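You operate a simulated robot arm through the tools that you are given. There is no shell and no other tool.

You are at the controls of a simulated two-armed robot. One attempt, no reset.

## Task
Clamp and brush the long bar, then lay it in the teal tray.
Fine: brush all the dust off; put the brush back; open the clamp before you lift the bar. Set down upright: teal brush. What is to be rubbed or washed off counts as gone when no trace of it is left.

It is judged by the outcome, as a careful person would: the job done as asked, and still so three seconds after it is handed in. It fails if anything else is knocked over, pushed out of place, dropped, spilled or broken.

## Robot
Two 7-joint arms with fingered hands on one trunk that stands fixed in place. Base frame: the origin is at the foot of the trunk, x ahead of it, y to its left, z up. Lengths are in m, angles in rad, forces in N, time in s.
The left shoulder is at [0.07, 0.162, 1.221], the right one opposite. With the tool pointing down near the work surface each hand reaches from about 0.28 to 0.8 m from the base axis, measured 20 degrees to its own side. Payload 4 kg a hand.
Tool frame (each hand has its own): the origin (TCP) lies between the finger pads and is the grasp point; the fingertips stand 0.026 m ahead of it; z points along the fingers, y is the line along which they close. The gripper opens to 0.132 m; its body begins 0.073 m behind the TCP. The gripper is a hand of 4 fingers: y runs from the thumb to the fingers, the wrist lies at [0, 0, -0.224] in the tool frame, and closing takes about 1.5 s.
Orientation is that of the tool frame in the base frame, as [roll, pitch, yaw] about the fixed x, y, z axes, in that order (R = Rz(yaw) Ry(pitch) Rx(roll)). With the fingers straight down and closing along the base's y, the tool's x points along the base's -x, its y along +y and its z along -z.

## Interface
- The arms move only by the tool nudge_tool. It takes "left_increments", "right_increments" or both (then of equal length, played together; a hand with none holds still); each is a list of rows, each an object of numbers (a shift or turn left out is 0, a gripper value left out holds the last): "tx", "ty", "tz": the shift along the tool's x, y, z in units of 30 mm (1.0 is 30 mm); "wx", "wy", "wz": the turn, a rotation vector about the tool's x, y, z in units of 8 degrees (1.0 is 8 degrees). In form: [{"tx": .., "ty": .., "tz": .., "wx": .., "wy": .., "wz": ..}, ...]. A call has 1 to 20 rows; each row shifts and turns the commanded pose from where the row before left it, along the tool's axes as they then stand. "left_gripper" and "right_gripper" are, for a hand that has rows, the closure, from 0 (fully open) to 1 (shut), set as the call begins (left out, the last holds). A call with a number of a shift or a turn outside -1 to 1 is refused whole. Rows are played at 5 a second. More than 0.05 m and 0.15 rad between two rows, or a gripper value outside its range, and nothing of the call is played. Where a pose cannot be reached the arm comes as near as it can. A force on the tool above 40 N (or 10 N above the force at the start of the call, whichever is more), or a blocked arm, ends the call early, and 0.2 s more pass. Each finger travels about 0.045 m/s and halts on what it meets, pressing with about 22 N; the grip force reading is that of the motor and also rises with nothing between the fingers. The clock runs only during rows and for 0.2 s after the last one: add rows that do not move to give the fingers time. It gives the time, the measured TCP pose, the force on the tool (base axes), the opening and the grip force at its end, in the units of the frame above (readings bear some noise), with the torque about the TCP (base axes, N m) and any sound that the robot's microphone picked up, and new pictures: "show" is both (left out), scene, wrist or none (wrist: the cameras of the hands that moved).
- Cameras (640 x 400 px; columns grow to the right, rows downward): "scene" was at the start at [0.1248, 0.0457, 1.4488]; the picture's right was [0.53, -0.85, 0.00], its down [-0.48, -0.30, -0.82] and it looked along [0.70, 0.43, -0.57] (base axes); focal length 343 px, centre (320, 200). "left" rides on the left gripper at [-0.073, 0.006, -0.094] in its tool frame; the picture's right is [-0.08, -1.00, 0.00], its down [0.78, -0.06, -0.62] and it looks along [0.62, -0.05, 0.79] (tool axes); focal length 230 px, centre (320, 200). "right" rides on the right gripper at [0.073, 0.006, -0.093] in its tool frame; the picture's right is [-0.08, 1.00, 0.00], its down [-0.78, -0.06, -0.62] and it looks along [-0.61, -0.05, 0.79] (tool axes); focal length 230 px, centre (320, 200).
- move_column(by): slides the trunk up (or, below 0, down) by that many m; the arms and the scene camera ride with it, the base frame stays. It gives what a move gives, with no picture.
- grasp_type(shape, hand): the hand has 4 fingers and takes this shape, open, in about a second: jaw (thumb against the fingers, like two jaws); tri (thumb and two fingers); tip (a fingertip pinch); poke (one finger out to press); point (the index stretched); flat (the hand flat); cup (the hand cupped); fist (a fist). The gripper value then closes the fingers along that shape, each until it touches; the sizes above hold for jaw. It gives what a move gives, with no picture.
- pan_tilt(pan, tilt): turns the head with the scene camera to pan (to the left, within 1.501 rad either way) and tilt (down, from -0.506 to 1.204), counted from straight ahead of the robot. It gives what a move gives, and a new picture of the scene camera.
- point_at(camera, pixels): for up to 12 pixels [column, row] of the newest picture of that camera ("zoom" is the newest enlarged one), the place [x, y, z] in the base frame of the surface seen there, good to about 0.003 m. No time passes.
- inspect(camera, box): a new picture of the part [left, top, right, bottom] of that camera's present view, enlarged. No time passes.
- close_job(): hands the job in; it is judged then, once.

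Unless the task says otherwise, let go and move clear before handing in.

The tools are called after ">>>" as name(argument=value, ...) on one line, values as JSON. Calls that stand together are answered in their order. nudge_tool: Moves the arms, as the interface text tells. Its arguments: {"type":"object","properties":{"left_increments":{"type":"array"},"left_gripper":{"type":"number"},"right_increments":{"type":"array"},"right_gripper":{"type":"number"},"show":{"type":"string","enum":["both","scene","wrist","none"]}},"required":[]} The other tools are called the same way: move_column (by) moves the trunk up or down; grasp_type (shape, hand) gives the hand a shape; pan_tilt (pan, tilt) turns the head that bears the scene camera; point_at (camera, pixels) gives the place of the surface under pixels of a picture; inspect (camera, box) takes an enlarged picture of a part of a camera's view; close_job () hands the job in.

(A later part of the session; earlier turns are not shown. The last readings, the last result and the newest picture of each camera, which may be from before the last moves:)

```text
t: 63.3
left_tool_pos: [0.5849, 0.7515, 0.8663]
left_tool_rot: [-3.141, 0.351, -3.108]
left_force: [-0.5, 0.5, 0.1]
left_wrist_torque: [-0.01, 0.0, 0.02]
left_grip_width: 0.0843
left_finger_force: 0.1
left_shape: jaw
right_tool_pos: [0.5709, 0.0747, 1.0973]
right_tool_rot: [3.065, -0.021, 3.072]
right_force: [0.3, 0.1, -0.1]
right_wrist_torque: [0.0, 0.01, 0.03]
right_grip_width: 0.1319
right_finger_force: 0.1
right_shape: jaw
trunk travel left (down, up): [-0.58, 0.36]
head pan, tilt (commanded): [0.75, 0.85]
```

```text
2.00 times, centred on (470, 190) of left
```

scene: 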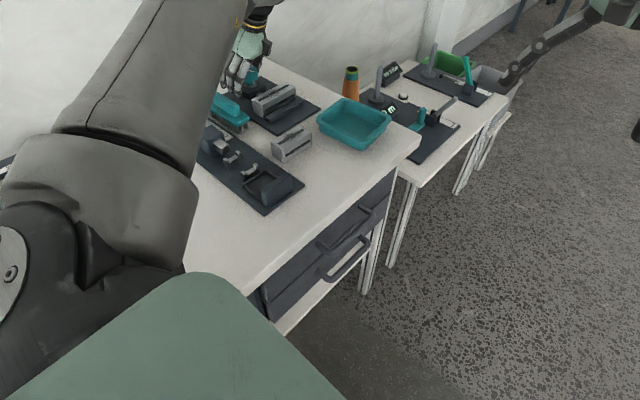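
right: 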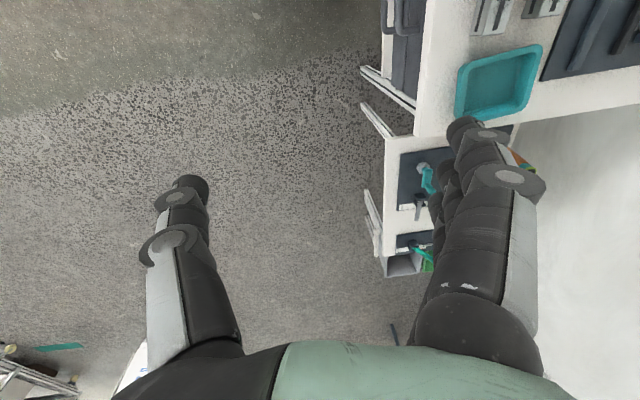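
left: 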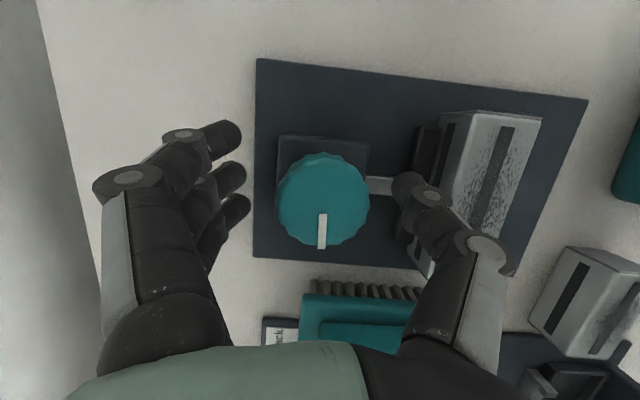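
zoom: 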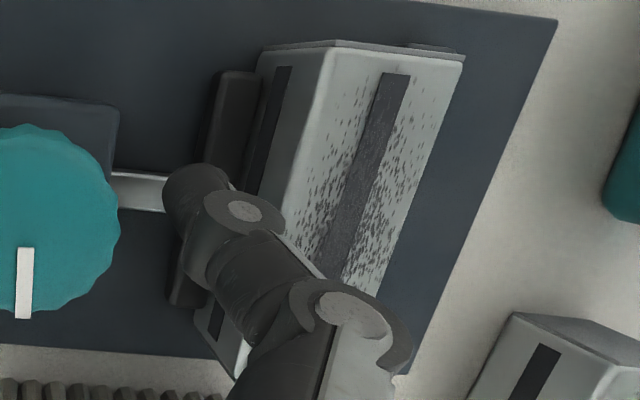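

>>> point_at(camera="zoom", pixels=[[225, 90], [250, 85], [258, 85], [262, 75], [240, 150], [235, 110], [255, 150], [330, 55], [460, 62], [432, 48], [270, 70], [215, 120]])

```text
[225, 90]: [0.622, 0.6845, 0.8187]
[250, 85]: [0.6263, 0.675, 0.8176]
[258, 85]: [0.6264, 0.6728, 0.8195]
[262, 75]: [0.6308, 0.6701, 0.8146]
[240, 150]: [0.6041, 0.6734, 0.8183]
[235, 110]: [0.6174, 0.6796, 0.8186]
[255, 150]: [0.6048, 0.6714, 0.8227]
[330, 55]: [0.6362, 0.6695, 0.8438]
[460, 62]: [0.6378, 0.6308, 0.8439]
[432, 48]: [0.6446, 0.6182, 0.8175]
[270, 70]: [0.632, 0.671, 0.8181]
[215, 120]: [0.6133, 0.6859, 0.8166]
```

Jaw front is now ≈0.672, touching the bar's +y face (~0.670), while the bar's −y face reads ≈0.630 against the rail at ≈0.623. I'll zoom tightly on the bar/rail gap.

>>> inspect(camera="scene", box=[262, 90, 310, 120])

>>> inspect(camera="left", box=[440, 90, 560, 165])

```text
13.33 times, centred on (286, 105) of scene
```

zoom: 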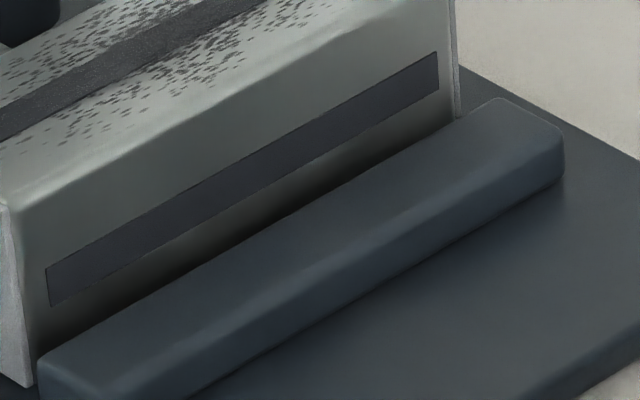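

```text
5.33 times, centred on (500, 128) of left
```

zoom: 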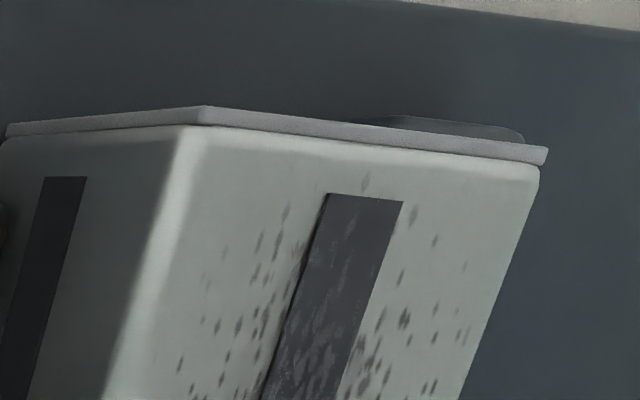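

There's still a ~5 mm gap to the rail, so the jaw has only just met the bar. The fingers seem to have slipped under the knob (width dropped to 0.024). I'll raise the grip ~5 mm, unwind, and regrip at full force.

>>> nudge_tool(left_increments=[{"tx": -0.06, "tz": -0.16}, {"wx": -0.342, "wz": -0.94}, {"wx": -0.342, "wz": -0.94}, {"wx": -0.342, "wz": -0.94}, {"wx": -0.342, "wz": -0.94}, {"wx": -0.342, "wz": -0.94}, {"wx": -0.342, "wz": -0.94}, {"wx": -0.342, "wz": -0.94}, {"wx": -0.342, "wz": -0.94}, {"wx": -0.342, "wz": -0.94}, {"wx": -0.342, "wz": -0.94}, {"wx": -0.342, "wz": -0.94}, {}], left_gripper=0.36, show="wrist")

>>> nudge_tool(left_increments=[{}, {}, {}, {}, {}, {}], left_gripper=0.8, show="wrist")

```text
t: 66.1
left_tool_pos: [0.5859, 0.7515, 0.8711]
left_tool_rot: [-3.141, 0.351, -1.569]
left_force: [1.1, 0.8, 0.3]
left_wrist_torque: [-0.02, 0.01, 0.0]
left_grip_width: 0.0842
left_finger_force: 0.1
left_shape: jaw
right_tool_pos: [0.5702, 0.0748, 1.0986]
right_tool_rot: [3.065, -0.02, 3.072]
right_force: [-0.5, -0.7, 0.3]
right_wrist_torque: [-0.01, -0.02, -0.03]
right_grip_width: 0.1315
right_finger_force: 0.1
right_shape: jaw
trunk travel left (down, up): [-0.58, 0.36]
head pan, tilt (commanded): [0.75, 0.85]
```

left: 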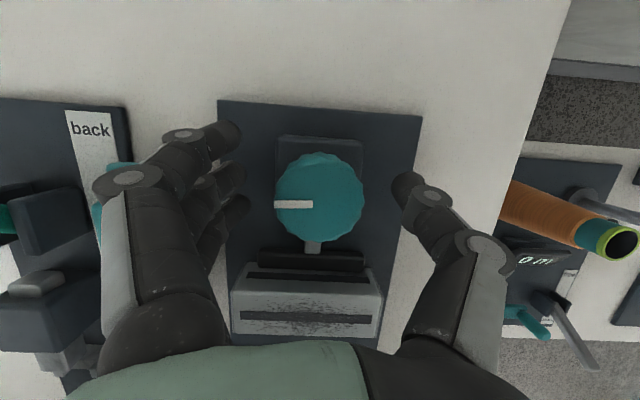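

```text
t: 67.5
left_tool_pos: [0.5862, 0.752, 0.8708]
left_tool_rot: [-3.139, 0.351, -1.571]
left_force: [0.1, 2.1, -1.1]
left_wrist_torque: [0.01, -0.11, -0.04]
left_grip_width: 0.0281
left_finger_force: 19.6
left_shape: jaw
right_tool_pos: [0.5704, 0.0763, 1.0976]
right_tool_rot: [3.065, -0.019, 3.072]
right_force: [-0.4, 0.0, 1.4]
right_wrist_torque: [0.04, 0.03, 0.01]
right_grip_width: 0.1317
right_finger_force: 0.0
right_shape: jaw
trunk travel left (down, up): [-0.58, 0.36]
head pan, tilt (commanded): [0.75, 0.85]
```

left: 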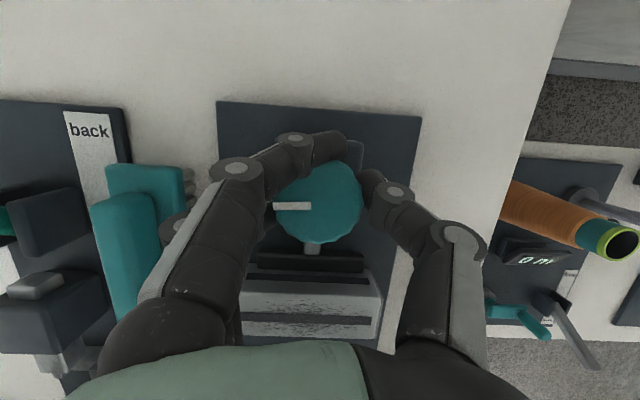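

Regripped at full force. Turning clockwise 16° to see whether the knob follows.

>>> nudge_tool(left_increments=[{"wx": 0.342, "wz": 0.94}, {"wx": 0.342, "wz": 0.94}, {}], show="wrist")

```text
t: 68.3
left_tool_pos: [0.5861, 0.7537, 0.8688]
left_tool_rot: [-3.139, 0.352, -1.85]
left_force: [6.8, 13.0, 0.6]
left_wrist_torque: [0.18, -0.52, 0.84]
left_grip_width: 0.0274
left_finger_force: 22.1
left_shape: jaw
right_tool_pos: [0.5727, 0.0766, 1.0983]
right_tool_rot: [3.069, -0.02, 3.071]
right_force: [0.5, 0.1, 0.3]
right_wrist_torque: [-0.01, 0.0, 0.02]
right_grip_width: 0.1318
right_finger_force: 0.0
right_shape: jaw
trunk travel left (down, up): [-0.58, 0.36]
head pan, tilt (commanded): [0.75, 0.85]
```

left: 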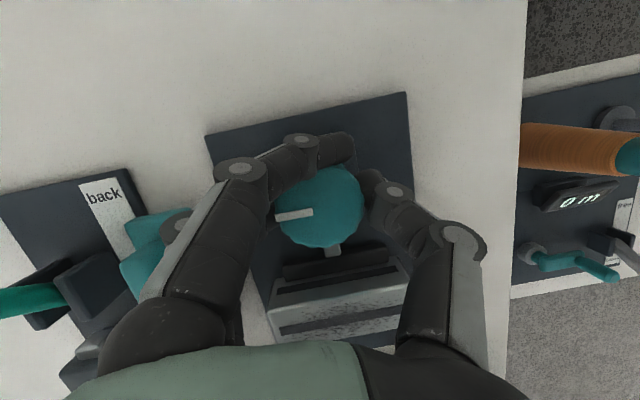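

Torque is 0.84 N·m after 16° and the knob only partly follows. I'll check the jaw/bar/rail in this view.

>>> inspect(camera="left", box=[250, 220, 430, 350])

>>> inspect(camera="scene", box=[230, 75, 310, 125])

```text
3.08 times, centred on (340, 285) of left
```

zoom: 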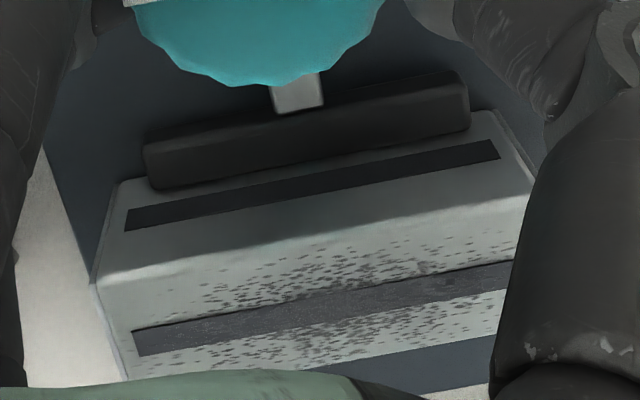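

```text
8.00 times, centred on (270, 100) of scene
```

zoom: 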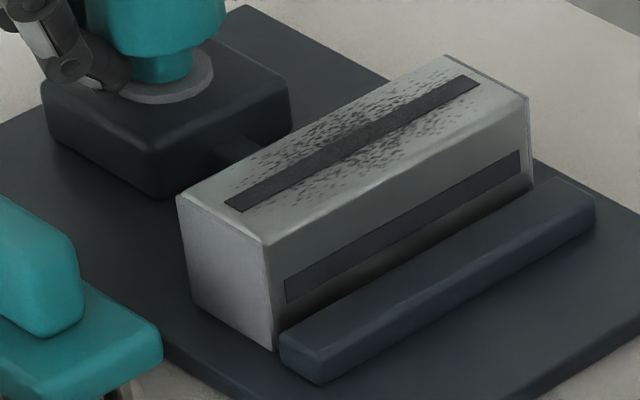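

>>> point_at(camera="zoom", pixels=[[272, 340], [268, 250], [274, 300], [278, 320], [284, 355], [290, 345], [300, 340], [295, 360], [400, 260], [430, 260], [380, 295], [275, 348]])

```text
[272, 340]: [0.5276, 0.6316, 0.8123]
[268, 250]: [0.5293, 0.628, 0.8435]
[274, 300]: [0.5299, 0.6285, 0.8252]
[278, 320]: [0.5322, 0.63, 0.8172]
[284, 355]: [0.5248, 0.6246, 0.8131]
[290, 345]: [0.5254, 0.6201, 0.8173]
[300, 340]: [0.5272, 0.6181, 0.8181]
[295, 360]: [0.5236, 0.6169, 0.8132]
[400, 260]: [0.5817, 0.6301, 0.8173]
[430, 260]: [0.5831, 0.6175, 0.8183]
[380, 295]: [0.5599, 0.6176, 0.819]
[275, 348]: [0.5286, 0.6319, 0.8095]
```

>>> inspect(camera="left", box=[250, 220, 430, 350])

>>> point_at(camera="zoom", pixels=[[200, 160], [300, 140], [400, 118], [200, 183], [300, 165], [460, 100], [120, 190], [95, 285], [300, 225], [330, 366], [400, 350], [128, 370]])

```text
3.08 times, centred on (340, 285) of left
```

zoom: 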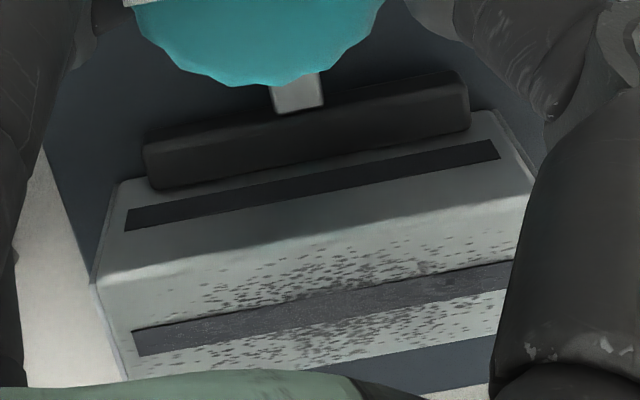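

```text
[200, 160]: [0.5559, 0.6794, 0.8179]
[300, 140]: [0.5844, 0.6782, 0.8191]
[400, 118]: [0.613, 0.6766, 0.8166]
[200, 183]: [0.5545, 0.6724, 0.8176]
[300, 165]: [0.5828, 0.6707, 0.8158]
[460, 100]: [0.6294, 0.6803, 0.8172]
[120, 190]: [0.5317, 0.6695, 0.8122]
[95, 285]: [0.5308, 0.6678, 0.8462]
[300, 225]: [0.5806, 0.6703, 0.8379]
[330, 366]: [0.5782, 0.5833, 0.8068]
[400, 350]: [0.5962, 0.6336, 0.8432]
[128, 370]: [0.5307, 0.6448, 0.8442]
```

Jaw front ≈0.671 touches the bar face ≈0.670; knob angle is now about −188° (moved ~7° under 0.84 N·m), so it is resisting but not rigid. I'll turn another 16° and watch the mark and torque.

>>> nudge_tool(left_increments=[{"wx": 0.342, "wz": 0.94}, {"wx": 0.342, "wz": 0.94}, {}], show="wrist")

>>> inspect(camera="left", box=[240, 150, 480, 330])

```text
t: 69.1
left_tool_pos: [0.5863, 0.7523, 0.8697]
left_tool_rot: [-3.141, 0.35, -2.132]
left_force: [10.8, 14.5, 0.6]
left_wrist_torque: [0.16, -0.58, 0.96]
left_grip_width: 0.0272
left_finger_force: 22.2
left_shape: jaw
right_tool_pos: [0.5736, 0.0771, 1.0975]
right_tool_rot: [3.068, -0.022, 3.072]
right_force: [-0.4, 0.2, 0.3]
right_wrist_torque: [0.0, 0.0, -0.03]
right_grip_width: 0.1317
right_finger_force: 0.0
right_shape: jaw
trunk travel left (down, up): [-0.58, 0.36]
head pan, tilt (commanded): [0.75, 0.85]
```

left: 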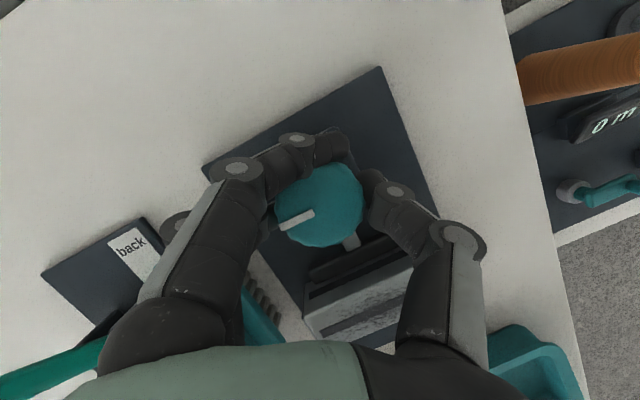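

```text
2.22 times, centred on (360, 240) of left
```

zoom: 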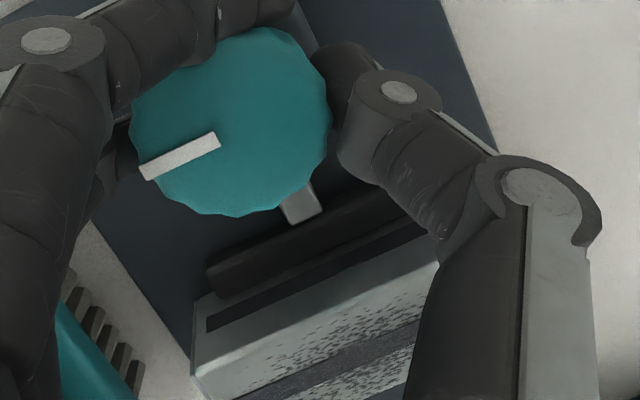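

The knob is at a hard stop around −187° (mark unchanged, hand slipping). Either it is its end stop or the bar is blocking the jaw before reaching the rail; I'll release the knob, then check whether the bar itself can be slid 5–7 mm to the rail.

>>> nudge_tool(left_increments=[{}, {}, {}, {}, {}], left_gripper=0.36, show="wrist")

```text
t: 70.3
left_tool_pos: [0.5853, 0.7511, 0.8712]
left_tool_rot: [-3.141, 0.352, -2.129]
left_force: [0.8, 0.0, -0.8]
left_wrist_torque: [-0.01, 0.02, -0.01]
left_grip_width: 0.0839
left_finger_force: 0.1
left_shape: jaw
right_tool_pos: [0.5714, 0.0755, 1.0985]
right_tool_rot: [3.066, -0.021, 3.071]
right_force: [-0.1, 0.8, 0.1]
right_wrist_torque: [0.02, 0.01, 0.0]
right_grip_width: 0.1323
right_finger_force: 0.1
right_shape: jaw
trunk travel left (down, up): [-0.58, 0.36]
head pan, tilt (commanded): [0.75, 0.85]
```

left: 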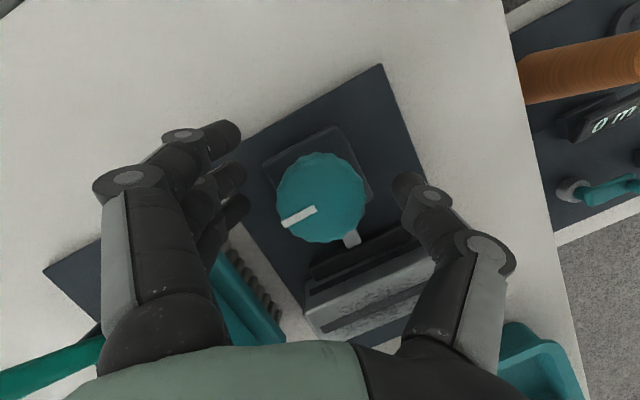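

Raising, shifting back over the bar and straightening the hand to yaw 180°.

>>> nudge_tool(left_increments=[{"tx": -0.285, "tz": -0.785}, {"tx": -0.285, "tz": -0.785}, {"tx": -0.285, "tz": -0.785}, {"tx": -0.285, "tz": -0.785}, {"tx": 0.75, "ty": -0.5, "tz": -0.27}, {"tx": 0.75, "ty": -0.5, "tz": -0.27}, {"tx": 0.75, "ty": -0.5, "tz": -0.27}, {"wy": 1}, {"wy": 1}, {"wy": 0.5}, {"wz": 1}, {"wz": 1}, {"wz": 1}, {"wz": 1}, {"wz": 1}, {"wz": 1}, {"wz": 1}, {"wz": 0.27}, {}], left_gripper=0.6)

>>> inspect(camera="scene", box=[220, 55, 316, 135])

>>> inspect(camera="left", box=[140, 0, 440, 200])

```text
t: 74.3
left_tool_pos: [0.5843, 0.6665, 0.9705]
left_tool_rot: [3.141, 0.0, 3.137]
left_force: [-0.3, 0.1, 0.5]
left_wrist_torque: [0.04, -0.03, 0.02]
left_grip_width: 0.0533
left_finger_force: 0.1
left_shape: jaw
right_tool_pos: [0.5714, 0.0752, 1.0982]
right_tool_rot: [3.064, -0.019, 3.071]
right_force: [0.0, 0.4, 1.0]
right_wrist_torque: [-0.05, -0.02, 0.0]
right_grip_width: 0.1317
right_finger_force: 0.0
right_shape: jaw
trunk travel left (down, up): [-0.58, 0.36]
head pan, tilt (commanded): [0.75, 0.85]
```

scene: 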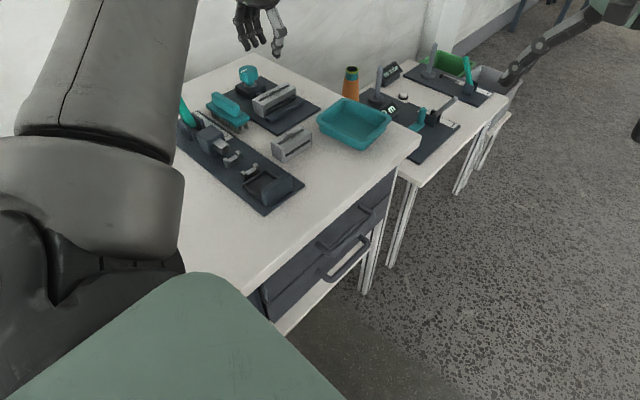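
left: 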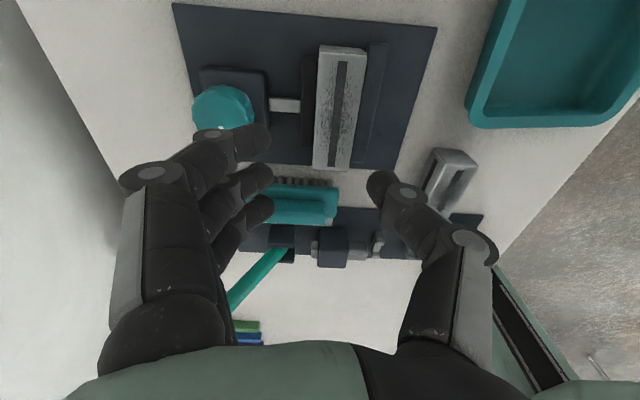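

```text
5.00 times, centred on (268, 95) of scene
```

zoom: 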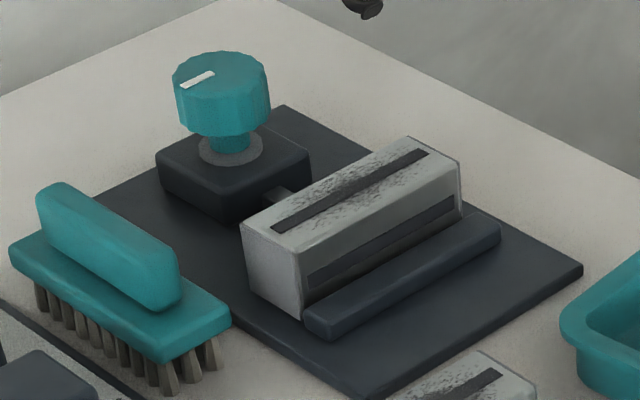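

```text
2.00 times, centred on (290, 100) of left
```

zoom: 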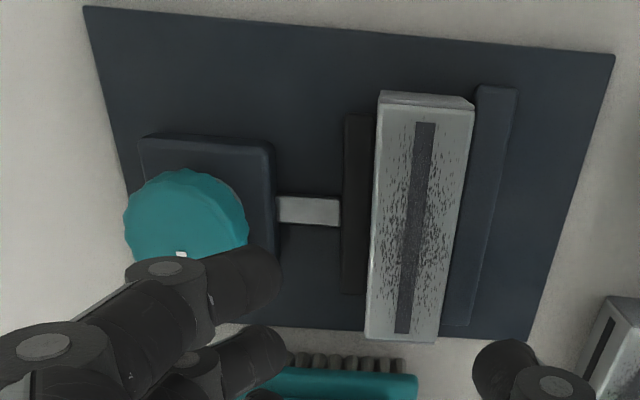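

The overhead crop shows jaw touching the bar's +y face and a ~7 mm gap to the rail. I'll lower around the bar, grip it lightly and slide it toward the rail (−y).

>>> nudge_tool(left_increments=[{"ty": -0.53, "tz": 0.6}, {"tz": 0.8}, {"tz": 0.8}, {"tz": 0.7}, {"tz": 0.6}, {"tz": 0.4}, {}], show="wrist")

```text
t: 75.9
left_tool_pos: [0.5834, 0.6506, 0.8554]
left_tool_rot: [3.141, 0.001, 3.137]
left_force: [0.8, 0.3, -0.5]
left_wrist_torque: [-0.03, 0.03, -0.01]
left_grip_width: 0.0534
left_finger_force: 0.0
left_shape: jaw
right_tool_pos: [0.5711, 0.0759, 1.0987]
right_tool_rot: [3.065, -0.017, 3.071]
right_force: [-0.2, -0.1, -0.6]
right_wrist_torque: [0.01, 0.01, -0.04]
right_grip_width: 0.1317
right_finger_force: 0.0
right_shape: jaw
trunk travel left (down, up): [-0.58, 0.36]
head pan, tilt (commanded): [0.75, 0.85]
```

left: 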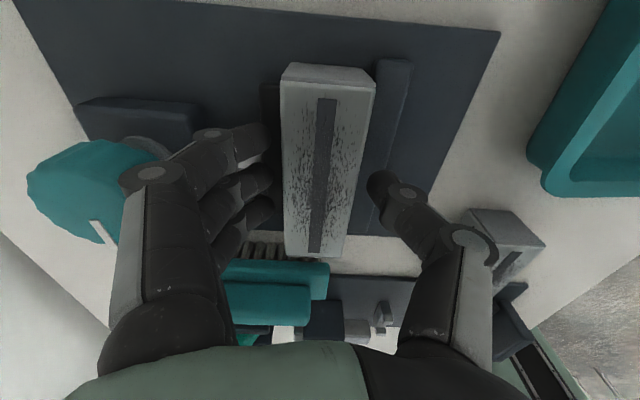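

Fingers straddle the bar. Close, then slide −y by ~8 mm in small steps.

>>> nudge_tool(left_increments=[{}, {}, {}, {}, {}], left_gripper=0.9, show="none")

>>> nudge_tool(left_increments=[{"ty": -0.1}, {"ty": -0.1}, {"ty": -0.08}, {}, {}], show="wrist")

```text
t: 77.1
left_tool_pos: [0.5851, 0.6501, 0.8543]
left_tool_rot: [3.141, 0.001, 3.138]
left_force: [-0.5, 0.6, -1.1]
left_wrist_torque: [0.03, 0.02, -0.02]
left_grip_width: 0.0347
left_finger_force: 22.3
left_shape: jaw
right_tool_pos: [0.5701, 0.0752, 1.0979]
right_tool_rot: [3.064, -0.017, 3.071]
right_force: [0.5, 0.0, 0.4]
right_wrist_torque: [0.01, 0.0, 0.0]
right_grip_width: 0.1322
right_finger_force: 0.0
right_shape: jaw
trunk travel left (down, up): [-0.58, 0.36]
head pan, tilt (commanded): [0.75, 0.85]
```

```text
t: 78.3
left_tool_pos: [0.5866, 0.6511, 0.8548]
left_tool_rot: [3.139, 0.017, -3.132]
left_force: [-25.9, 3.7, 0.2]
left_wrist_torque: [0.07, 0.51, -0.04]
left_grip_width: 0.0345
left_finger_force: 21.8
left_shape: jaw
left hand out of reach, approached as far as the arm can: row 2, 3
right_tool_pos: [0.5682, 0.0752, 1.1007]
right_tool_rot: [3.068, -0.016, 3.071]
right_force: [0.2, -0.7, -0.3]
right_wrist_torque: [-0.02, 0.0, 0.02]
right_grip_width: 0.132
right_finger_force: 0.0
right_shape: jaw
trunk travel left (down, up): [-0.58, 0.36]
head pan, tilt (commanded): [0.75, 0.85]
```

left: 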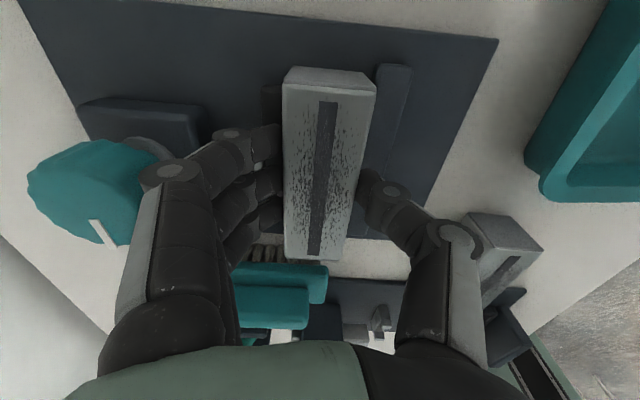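

The hand pushed 26 N sideways and the bar didn't budge, so the bar appears to be firmly held by the clamp already. I'll release the grip to unload and then re-test gently.

>>> nudge_tool(left_increments=[{}, {}, {}, {}], left_gripper=0.6, show="wrist")

```text
t: 79.3
left_tool_pos: [0.5919, 0.649, 0.8542]
left_tool_rot: [3.137, 0.021, -3.137]
left_force: [-0.4, -0.8, 0.2]
left_wrist_torque: [0.03, 0.01, 0.0]
left_grip_width: 0.052
left_finger_force: 0.0
left_shape: jaw
right_tool_pos: [0.5703, 0.0753, 1.0975]
right_tool_rot: [3.065, -0.021, 3.072]
right_force: [-0.3, 0.4, 0.7]
right_wrist_torque: [0.01, 0.04, -0.01]
right_grip_width: 0.132
right_finger_force: 0.0
right_shape: jaw
trunk travel left (down, up): [-0.58, 0.36]
head pan, tilt (commanded): [0.75, 0.85]
```

left: 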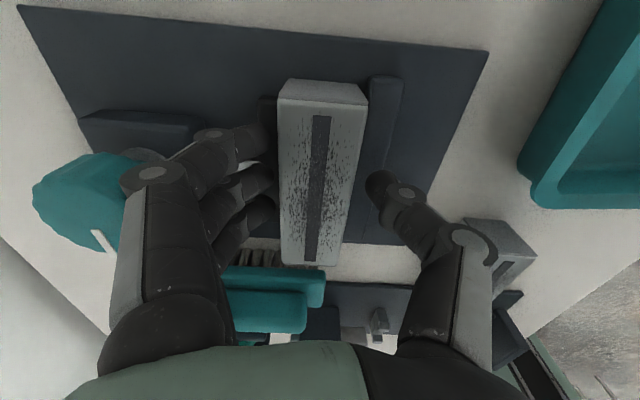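

Hand unloaded at (0.592, 0.649). Testing properly: grip, then small push −y by ~4.5 mm and +x motion none.

>>> nudge_tool(left_increments=[{}, {}, {}, {}], left_gripper=0.9, show="none")

>>> nudge_tool(left_increments=[{"ty": -0.08}, {"ty": -0.08}, {}], show="none")

```text
t: 80.3
left_tool_pos: [0.5898, 0.6501, 0.8537]
left_tool_rot: [3.135, 0.019, -3.136]
left_force: [1.2, 1.9, 0.5]
left_wrist_torque: [0.09, -0.05, -0.02]
left_grip_width: 0.0346
left_finger_force: 21.6
left_shape: jaw
right_tool_pos: [0.5721, 0.0755, 1.0981]
right_tool_rot: [3.064, -0.02, 3.071]
right_force: [0.6, -0.2, 0.4]
right_wrist_torque: [-0.03, 0.0, 0.0]
right_grip_width: 0.1319
right_finger_force: 0.1
right_shape: jaw
trunk travel left (down, up): [-0.58, 0.36]
head pan, tilt (commanded): [0.75, 0.85]
```

```text
t: 81.1
left_tool_pos: [0.5896, 0.6411, 0.8542]
left_tool_rot: [3.133, 0.011, 3.138]
left_force: [21.1, 29.9, 8.5]
left_wrist_torque: [1.01, -0.46, -0.44]
left_grip_width: 0.0364
left_finger_force: 22.0
left_shape: jaw
right_tool_pos: [0.5724, 0.078, 1.0963]
right_tool_rot: [3.071, -0.024, 3.073]
right_force: [-0.2, 1.0, 0.1]
right_wrist_torque: [0.01, 0.01, 0.0]
right_grip_width: 0.1323
right_finger_force: 0.0
right_shape: jaw
trunk travel left (down, up): [-0.58, 0.36]
head pan, tilt (commanded): [0.75, 0.85]
```

The hand moved to y=0.641 with 30 N in y — need to see what happened. Looking before any further motion.

>>> inspect(camera="scene", box=[220, 55, 316, 135])

>>> inspect(camera="left", box=[140, 30, 460, 270])

```text
5.00 times, centred on (268, 95) of scene
```

zoom: 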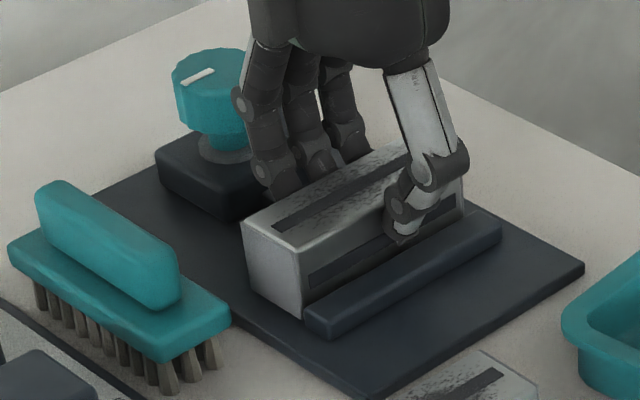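

```text
1.67 times, centred on (300, 150) of left
```

zoom: 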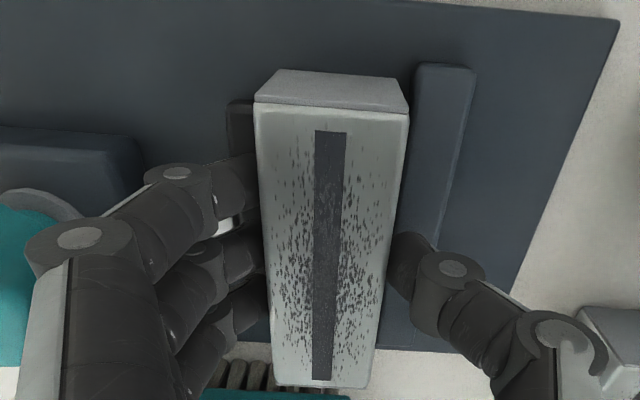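

The bar hasn't moved at all under 30 N – it is firmly clamped. I'll release and lift away.

>>> nudge_tool(left_increments=[{}, {}, {}, {}], left_gripper=0.6, show="wrist")

>>> inspect(camera="scene", box=[220, 55, 316, 135])

```text
t: 82.1
left_tool_pos: [0.5853, 0.6369, 0.8529]
left_tool_rot: [-3.14, 0.0, 3.138]
left_force: [3.8, 7.1, 0.0]
left_wrist_torque: [0.12, -0.08, -0.07]
left_grip_width: 0.0577
left_finger_force: 0.0
left_shape: jaw
right_tool_pos: [0.5714, 0.0763, 1.0978]
right_tool_rot: [3.067, -0.021, 3.071]
right_force: [0.5, -0.4, 0.3]
right_wrist_torque: [0.04, -0.03, -0.02]
right_grip_width: 0.1317
right_finger_force: 0.0
right_shape: jaw
trunk travel left (down, up): [-0.58, 0.36]
head pan, tilt (commanded): [0.75, 0.85]
```

left: 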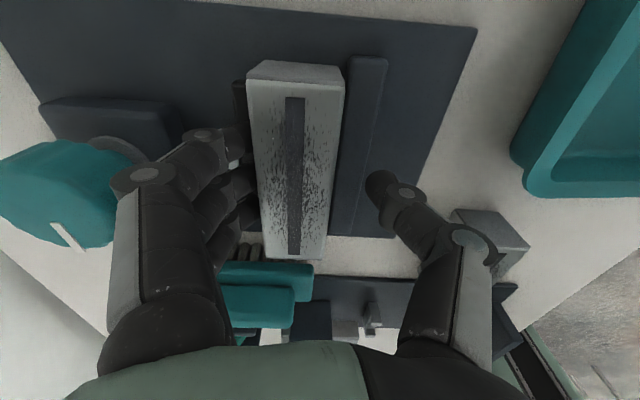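

```text
5.00 times, centred on (268, 95) of scene
```

zoom: 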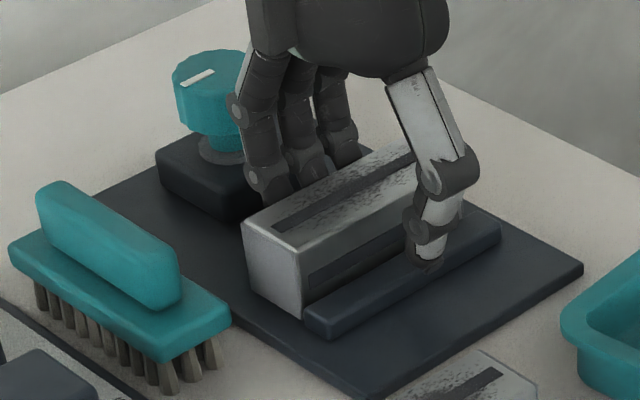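

The fingers still lean on the bar's +y face (7 N). Shift +y 12 mm to centre, then raise.

>>> nudge_tool(left_increments=[{"ty": 0.2}, {"ty": 0.2}, {"tz": -0.4}, {"tz": -0.8}, {"tz": -1}, {"tz": -1}, {"tz": -1}, {}])

>>> inspect(camera="scene", box=[190, 55, 310, 155])

```text
t: 83.9
left_tool_pos: [0.5834, 0.6487, 0.9679]
left_tool_rot: [3.139, 0.002, 3.139]
left_force: [-0.5, 0.8, 0.6]
left_wrist_torque: [0.03, -0.03, 0.0]
left_grip_width: 0.0528
left_finger_force: 0.0
left_shape: jaw
left hand out of reach, approached as far as the arm can: row 7
right_tool_pos: [0.5712, 0.0752, 1.0985]
right_tool_rot: [3.064, -0.018, 3.072]
right_force: [-0.5, -0.3, 0.2]
right_wrist_torque: [0.01, 0.0, 0.03]
right_grip_width: 0.1318
right_finger_force: 0.2
right_shape: jaw
trunk travel left (down, up): [-0.58, 0.36]
head pan, tilt (commanded): [0.75, 0.85]
```

scene: 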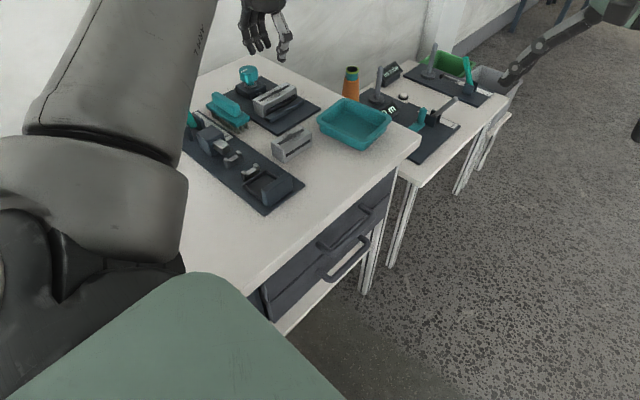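
left: 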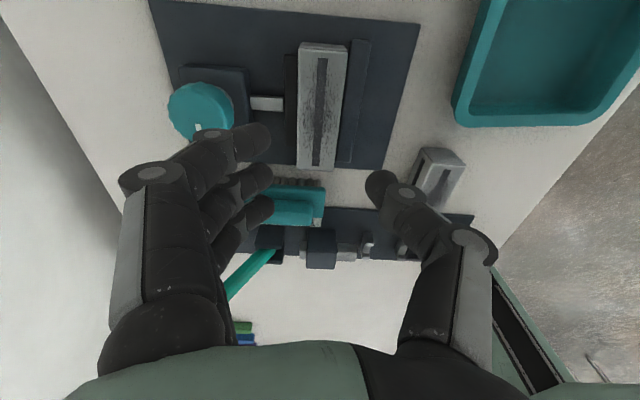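

```text
4.00 times, centred on (250, 105) of scene
```

zoom: 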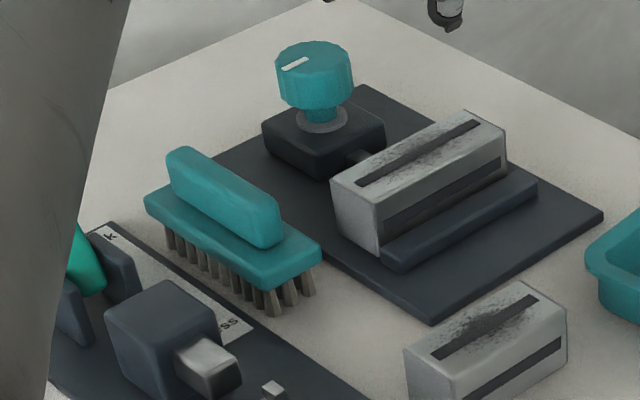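

Hand is clear and the bar sits clamped. Now the brush: measure its handle and base from this zoom.

>>> point_at(camera="zoom", pixels=[[185, 155], [170, 165], [275, 205], [262, 235], [222, 190], [150, 205], [318, 245], [265, 285], [225, 160], [270, 240], [205, 215], [300, 220]])

>>> inspect(camera="left", box=[240, 170, 380, 270])

```text
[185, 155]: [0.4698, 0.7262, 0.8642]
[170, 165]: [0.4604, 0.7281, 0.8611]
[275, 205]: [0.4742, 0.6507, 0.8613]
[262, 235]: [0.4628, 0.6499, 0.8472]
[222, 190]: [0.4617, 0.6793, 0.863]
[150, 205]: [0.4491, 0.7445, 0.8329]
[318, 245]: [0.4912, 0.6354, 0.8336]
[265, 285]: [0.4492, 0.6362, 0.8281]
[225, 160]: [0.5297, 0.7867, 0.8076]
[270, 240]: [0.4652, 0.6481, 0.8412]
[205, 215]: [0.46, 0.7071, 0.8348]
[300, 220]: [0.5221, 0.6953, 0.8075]
```

```text
4.00 times, centred on (310, 220) of left
```

zoom: 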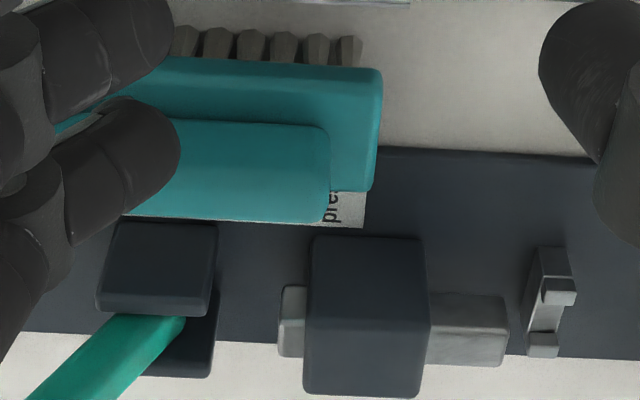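

Brush: base centre ≈(0.470, 0.690), handle x≈0.459–0.478, y≈0.648–0.730, z 0.834–0.864. I'll yaw to 270° here, then move over the handle at (0.469, 0.682).

>>> nudge_tool(left_increments=[{"wz": -1}, {"wz": -1}, {"wz": -1}, {"wz": -1}, {"wz": -1}, {"wz": -1}, {"wz": -1}, {"wz": -1}, {"wz": -1}, {"wz": -1}, {"wz": -1}, {"wz": -0.25}, {"tx": -0.28, "ty": 0.95}, {"tx": -0.28, "ty": 0.95}, {"tx": -0.28, "ty": 0.95}, {"tx": -0.27, "ty": 0.95}, {}, {}], left_gripper=0.58)

```text
t: 87.7
left_tool_pos: [0.47, 0.6821, 0.9661]
left_tool_rot: [-3.139, 0.002, -1.576]
left_force: [0.4, 0.5, 0.8]
left_wrist_torque: [-0.02, 0.0, 0.02]
left_grip_width: 0.055
left_finger_force: 0.0
left_shape: jaw
right_tool_pos: [0.5715, 0.0763, 1.0989]
right_tool_rot: [3.066, -0.019, 3.073]
right_force: [0.0, -1.0, 0.1]
right_wrist_torque: [0.02, 0.02, -0.01]
right_grip_width: 0.132
right_finger_force: 0.1
right_shape: jaw
trunk travel left (down, up): [-0.58, 0.36]
head pan, tilt (commanded): [0.75, 0.85]
```

scene: 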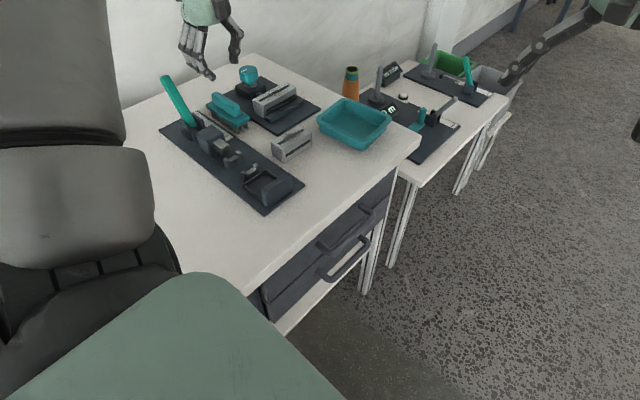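
left: 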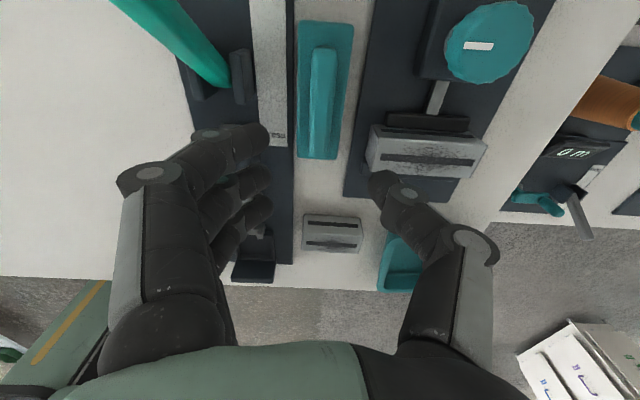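

The handle is centred and aligned under the hand ([321,100]). Descending to z≈0.863.

>>> nudge_tool(left_increments=[{"tz": 0.8}, {"tz": 0.8}, {"tz": 0.7}, {"tz": 0.5}, {"tz": 0.35}, {"tz": 0.25}, {}])

>>> inspect(camera="scene", box=[170, 60, 290, 150])

```text
t: 89.3
left_tool_pos: [0.4696, 0.6826, 0.8657]
left_tool_rot: [3.141, 0.004, -1.575]
left_force: [0.9, 0.6, -0.7]
left_wrist_torque: [0.01, -0.01, 0.02]
left_grip_width: 0.055
left_finger_force: 0.2
left_shape: jaw
right_tool_pos: [0.5701, 0.0763, 1.0986]
right_tool_rot: [3.065, -0.02, 3.072]
right_force: [-0.4, 0.0, 0.0]
right_wrist_torque: [0.03, -0.01, 0.0]
right_grip_width: 0.1318
right_finger_force: 0.2
right_shape: jaw
trunk travel left (down, up): [-0.58, 0.36]
head pan, tilt (commanded): [0.75, 0.85]
```

scene: 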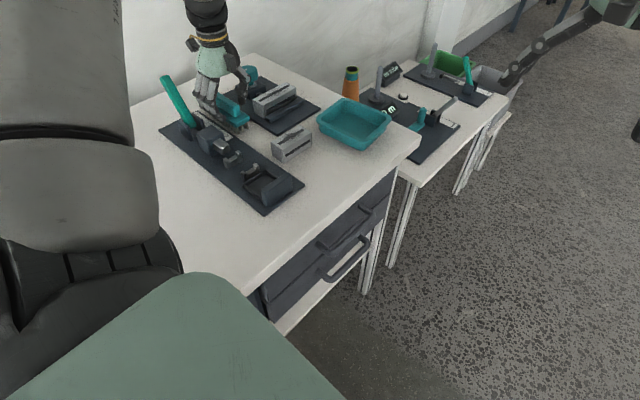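
left: 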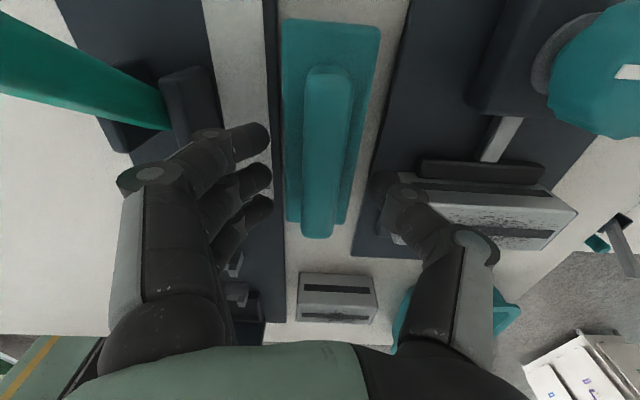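

```text
4.44 times, centred on (230, 105) of scene
```

zoom: 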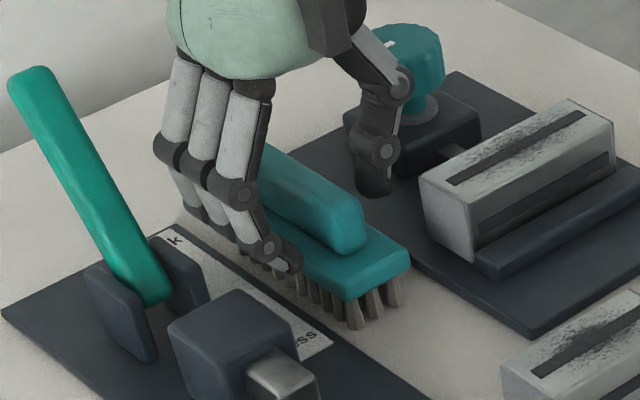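

Fingertips are ~5 mm above the brush base, on both sides of the handle. Closing.

>>> nudge_tool(left_increments=[{}, {}, {}, {}, {}, {}], left_gripper=0.95)

>>> inspect(camera="scene", box=[170, 60, 290, 150])

```text
t: 90.7
left_tool_pos: [0.47, 0.6839, 0.8659]
left_tool_rot: [3.142, 0.002, -1.575]
left_force: [0.2, 0.6, 0.1]
left_wrist_torque: [-0.01, -0.02, 0.0]
left_grip_width: 0.0147
left_finger_force: 21.6
left_shape: jaw
right_tool_pos: [0.5718, 0.0757, 1.099]
right_tool_rot: [3.064, -0.02, 3.073]
right_force: [-0.2, -0.4, -0.4]
right_wrist_torque: [0.0, 0.04, 0.0]
right_grip_width: 0.1318
right_finger_force: 0.0
right_shape: jaw
trunk travel left (down, up): [-0.58, 0.36]
head pan, tilt (commanded): [0.75, 0.85]
```

scene: 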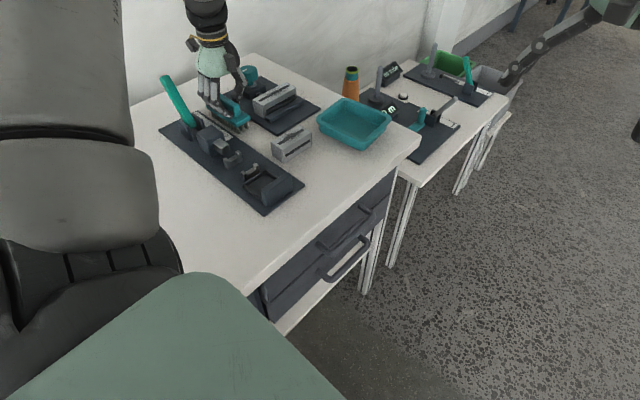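
left: 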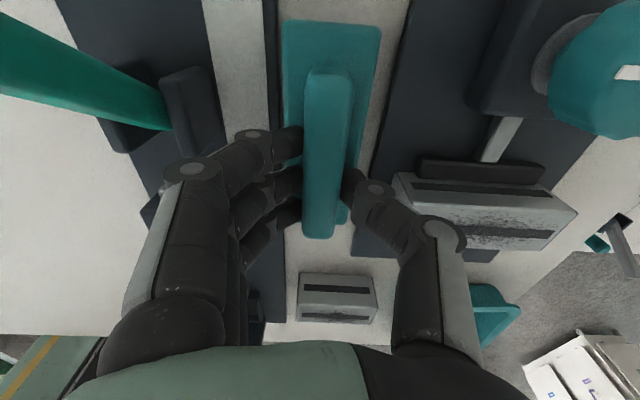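

```text
4.44 times, centred on (230, 105) of scene
```

zoom: 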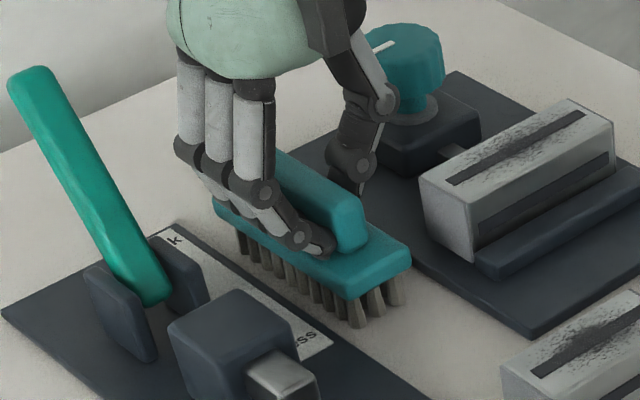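

The handle is held (21.6 N, width 0.015). Original grip pose for return: (0.470, 0.684, 0.866), yaw −1.575. Lifting 0.1 m.

>>> nudge_tool(left_increments=[{"tz": -0.2}, {"tz": -0.4}, {"tz": -0.8}, {"tz": -1}, {"tz": -1}, {}])

>>> inspect(camera="scene", box=[170, 40, 290, 130])

```text
t: 92.1
left_tool_pos: [0.4701, 0.6816, 0.9677]
left_tool_rot: [-3.141, 0.0, -1.575]
left_force: [0.2, 0.3, -1.1]
left_wrist_torque: [-0.01, 0.03, 0.0]
left_grip_width: 0.0148
left_finger_force: 22.0
left_shape: jaw
right_tool_pos: [0.5722, 0.0755, 1.0979]
right_tool_rot: [3.065, -0.018, 3.072]
right_force: [0.1, 0.2, 0.3]
right_wrist_torque: [0.01, 0.0, -0.02]
right_grip_width: 0.1317
right_finger_force: 0.1
right_shape: jaw
trunk travel left (down, up): [-0.58, 0.36]
head pan, tilt (commanded): [0.75, 0.85]
```

scene: 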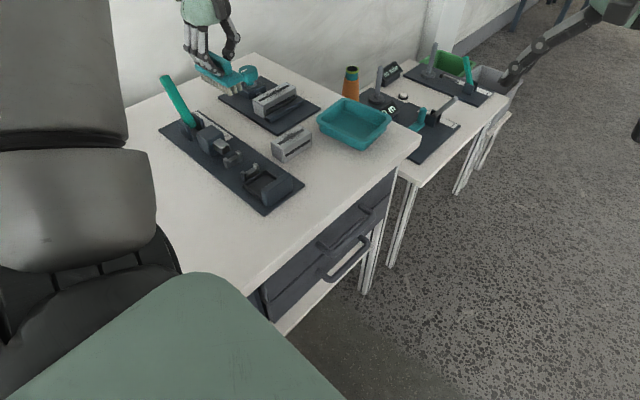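
left: 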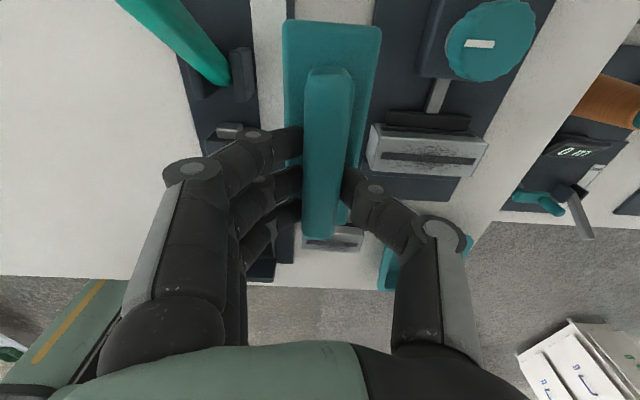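

```text
4.44 times, centred on (230, 85) of scene
```

zoom: 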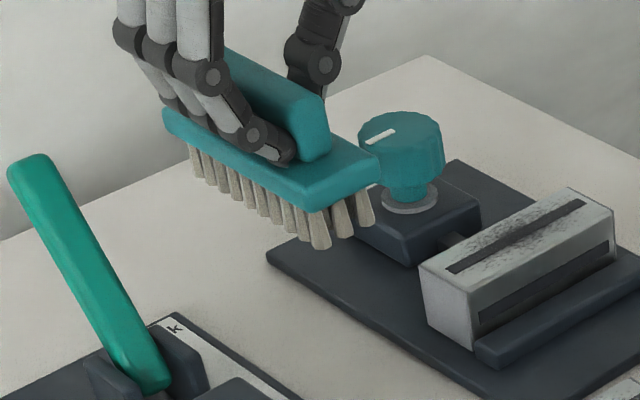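

The brush is held level. Moving over the bar's left part at (0.548, 0.636) and lowering to just above the bar top.

>>> nudge_tool(left_increments=[{"tx": 0.5, "ty": -0.85}, {"tx": 0.5, "ty": -0.85}, {"tx": 0.5, "ty": -0.85}, {"tz": 0.7}, {"tz": 0.6}, {"tz": 0.3}, {}])

>>> inspect(camera="scene", box=[220, 50, 316, 125])

```text
t: 93.7
left_tool_pos: [0.5455, 0.6372, 0.9193]
left_tool_rot: [3.14, 0.001, -1.574]
left_force: [-0.8, -1.0, -1.2]
left_wrist_torque: [-0.01, 0.0, 0.03]
left_grip_width: 0.0149
left_finger_force: 21.3
left_shape: jaw
right_tool_pos: [0.5708, 0.0754, 1.0978]
right_tool_rot: [3.066, -0.02, 3.071]
right_force: [0.3, 0.4, 0.0]
right_wrist_torque: [0.0, 0.02, -0.05]
right_grip_width: 0.1317
right_finger_force: 0.0
right_shape: jaw
trunk travel left (down, up): [-0.58, 0.36]
head pan, tilt (commanded): [0.75, 0.85]
```

scene: 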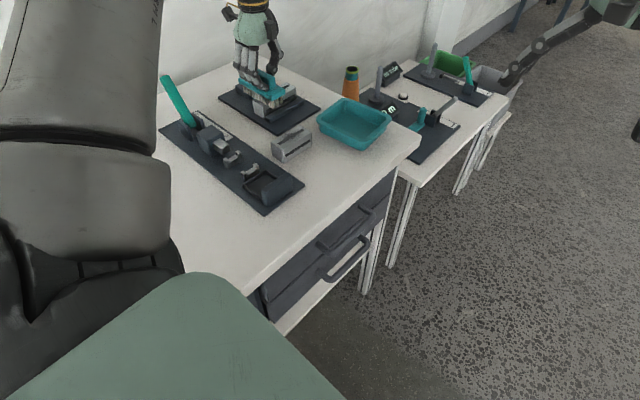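
left: 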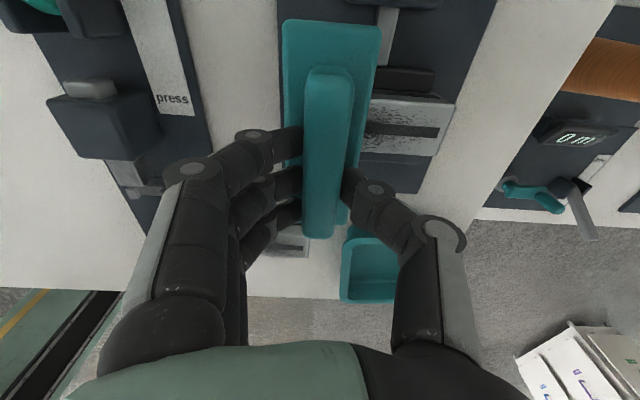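

```text
5.33 times, centred on (268, 88) of scene
```

zoom: 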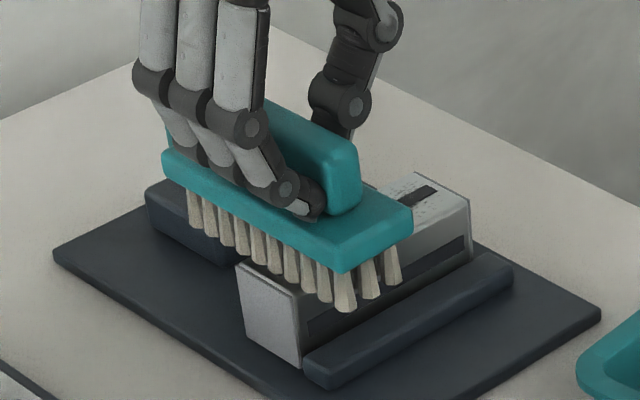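

Bristles hover a few mm over the bar. Lowering in small steps until contact.

>>> nudge_tool(left_increments=[{"tz": 0.1}, {"tz": 0.1}, {"tz": 0.1}, {}], show="none")

```text
t: 94.7
left_tool_pos: [0.5465, 0.6357, 0.9123]
left_tool_rot: [-3.139, 0.004, -1.575]
left_force: [0.9, 0.8, 7.5]
left_wrist_torque: [0.02, 0.02, -0.02]
left_grip_width: 0.0149
left_finger_force: 22.7
left_shape: jaw
right_tool_pos: [0.5696, 0.0747, 1.099]
right_tool_rot: [3.066, -0.02, 3.073]
right_force: [-0.6, 1.3, -0.1]
right_wrist_torque: [-0.01, 0.0, -0.01]
right_grip_width: 0.1323
right_finger_force: 0.1
right_shape: jaw
trunk travel left (down, up): [-0.58, 0.36]
head pan, tilt (commanded): [0.75, 0.85]
```

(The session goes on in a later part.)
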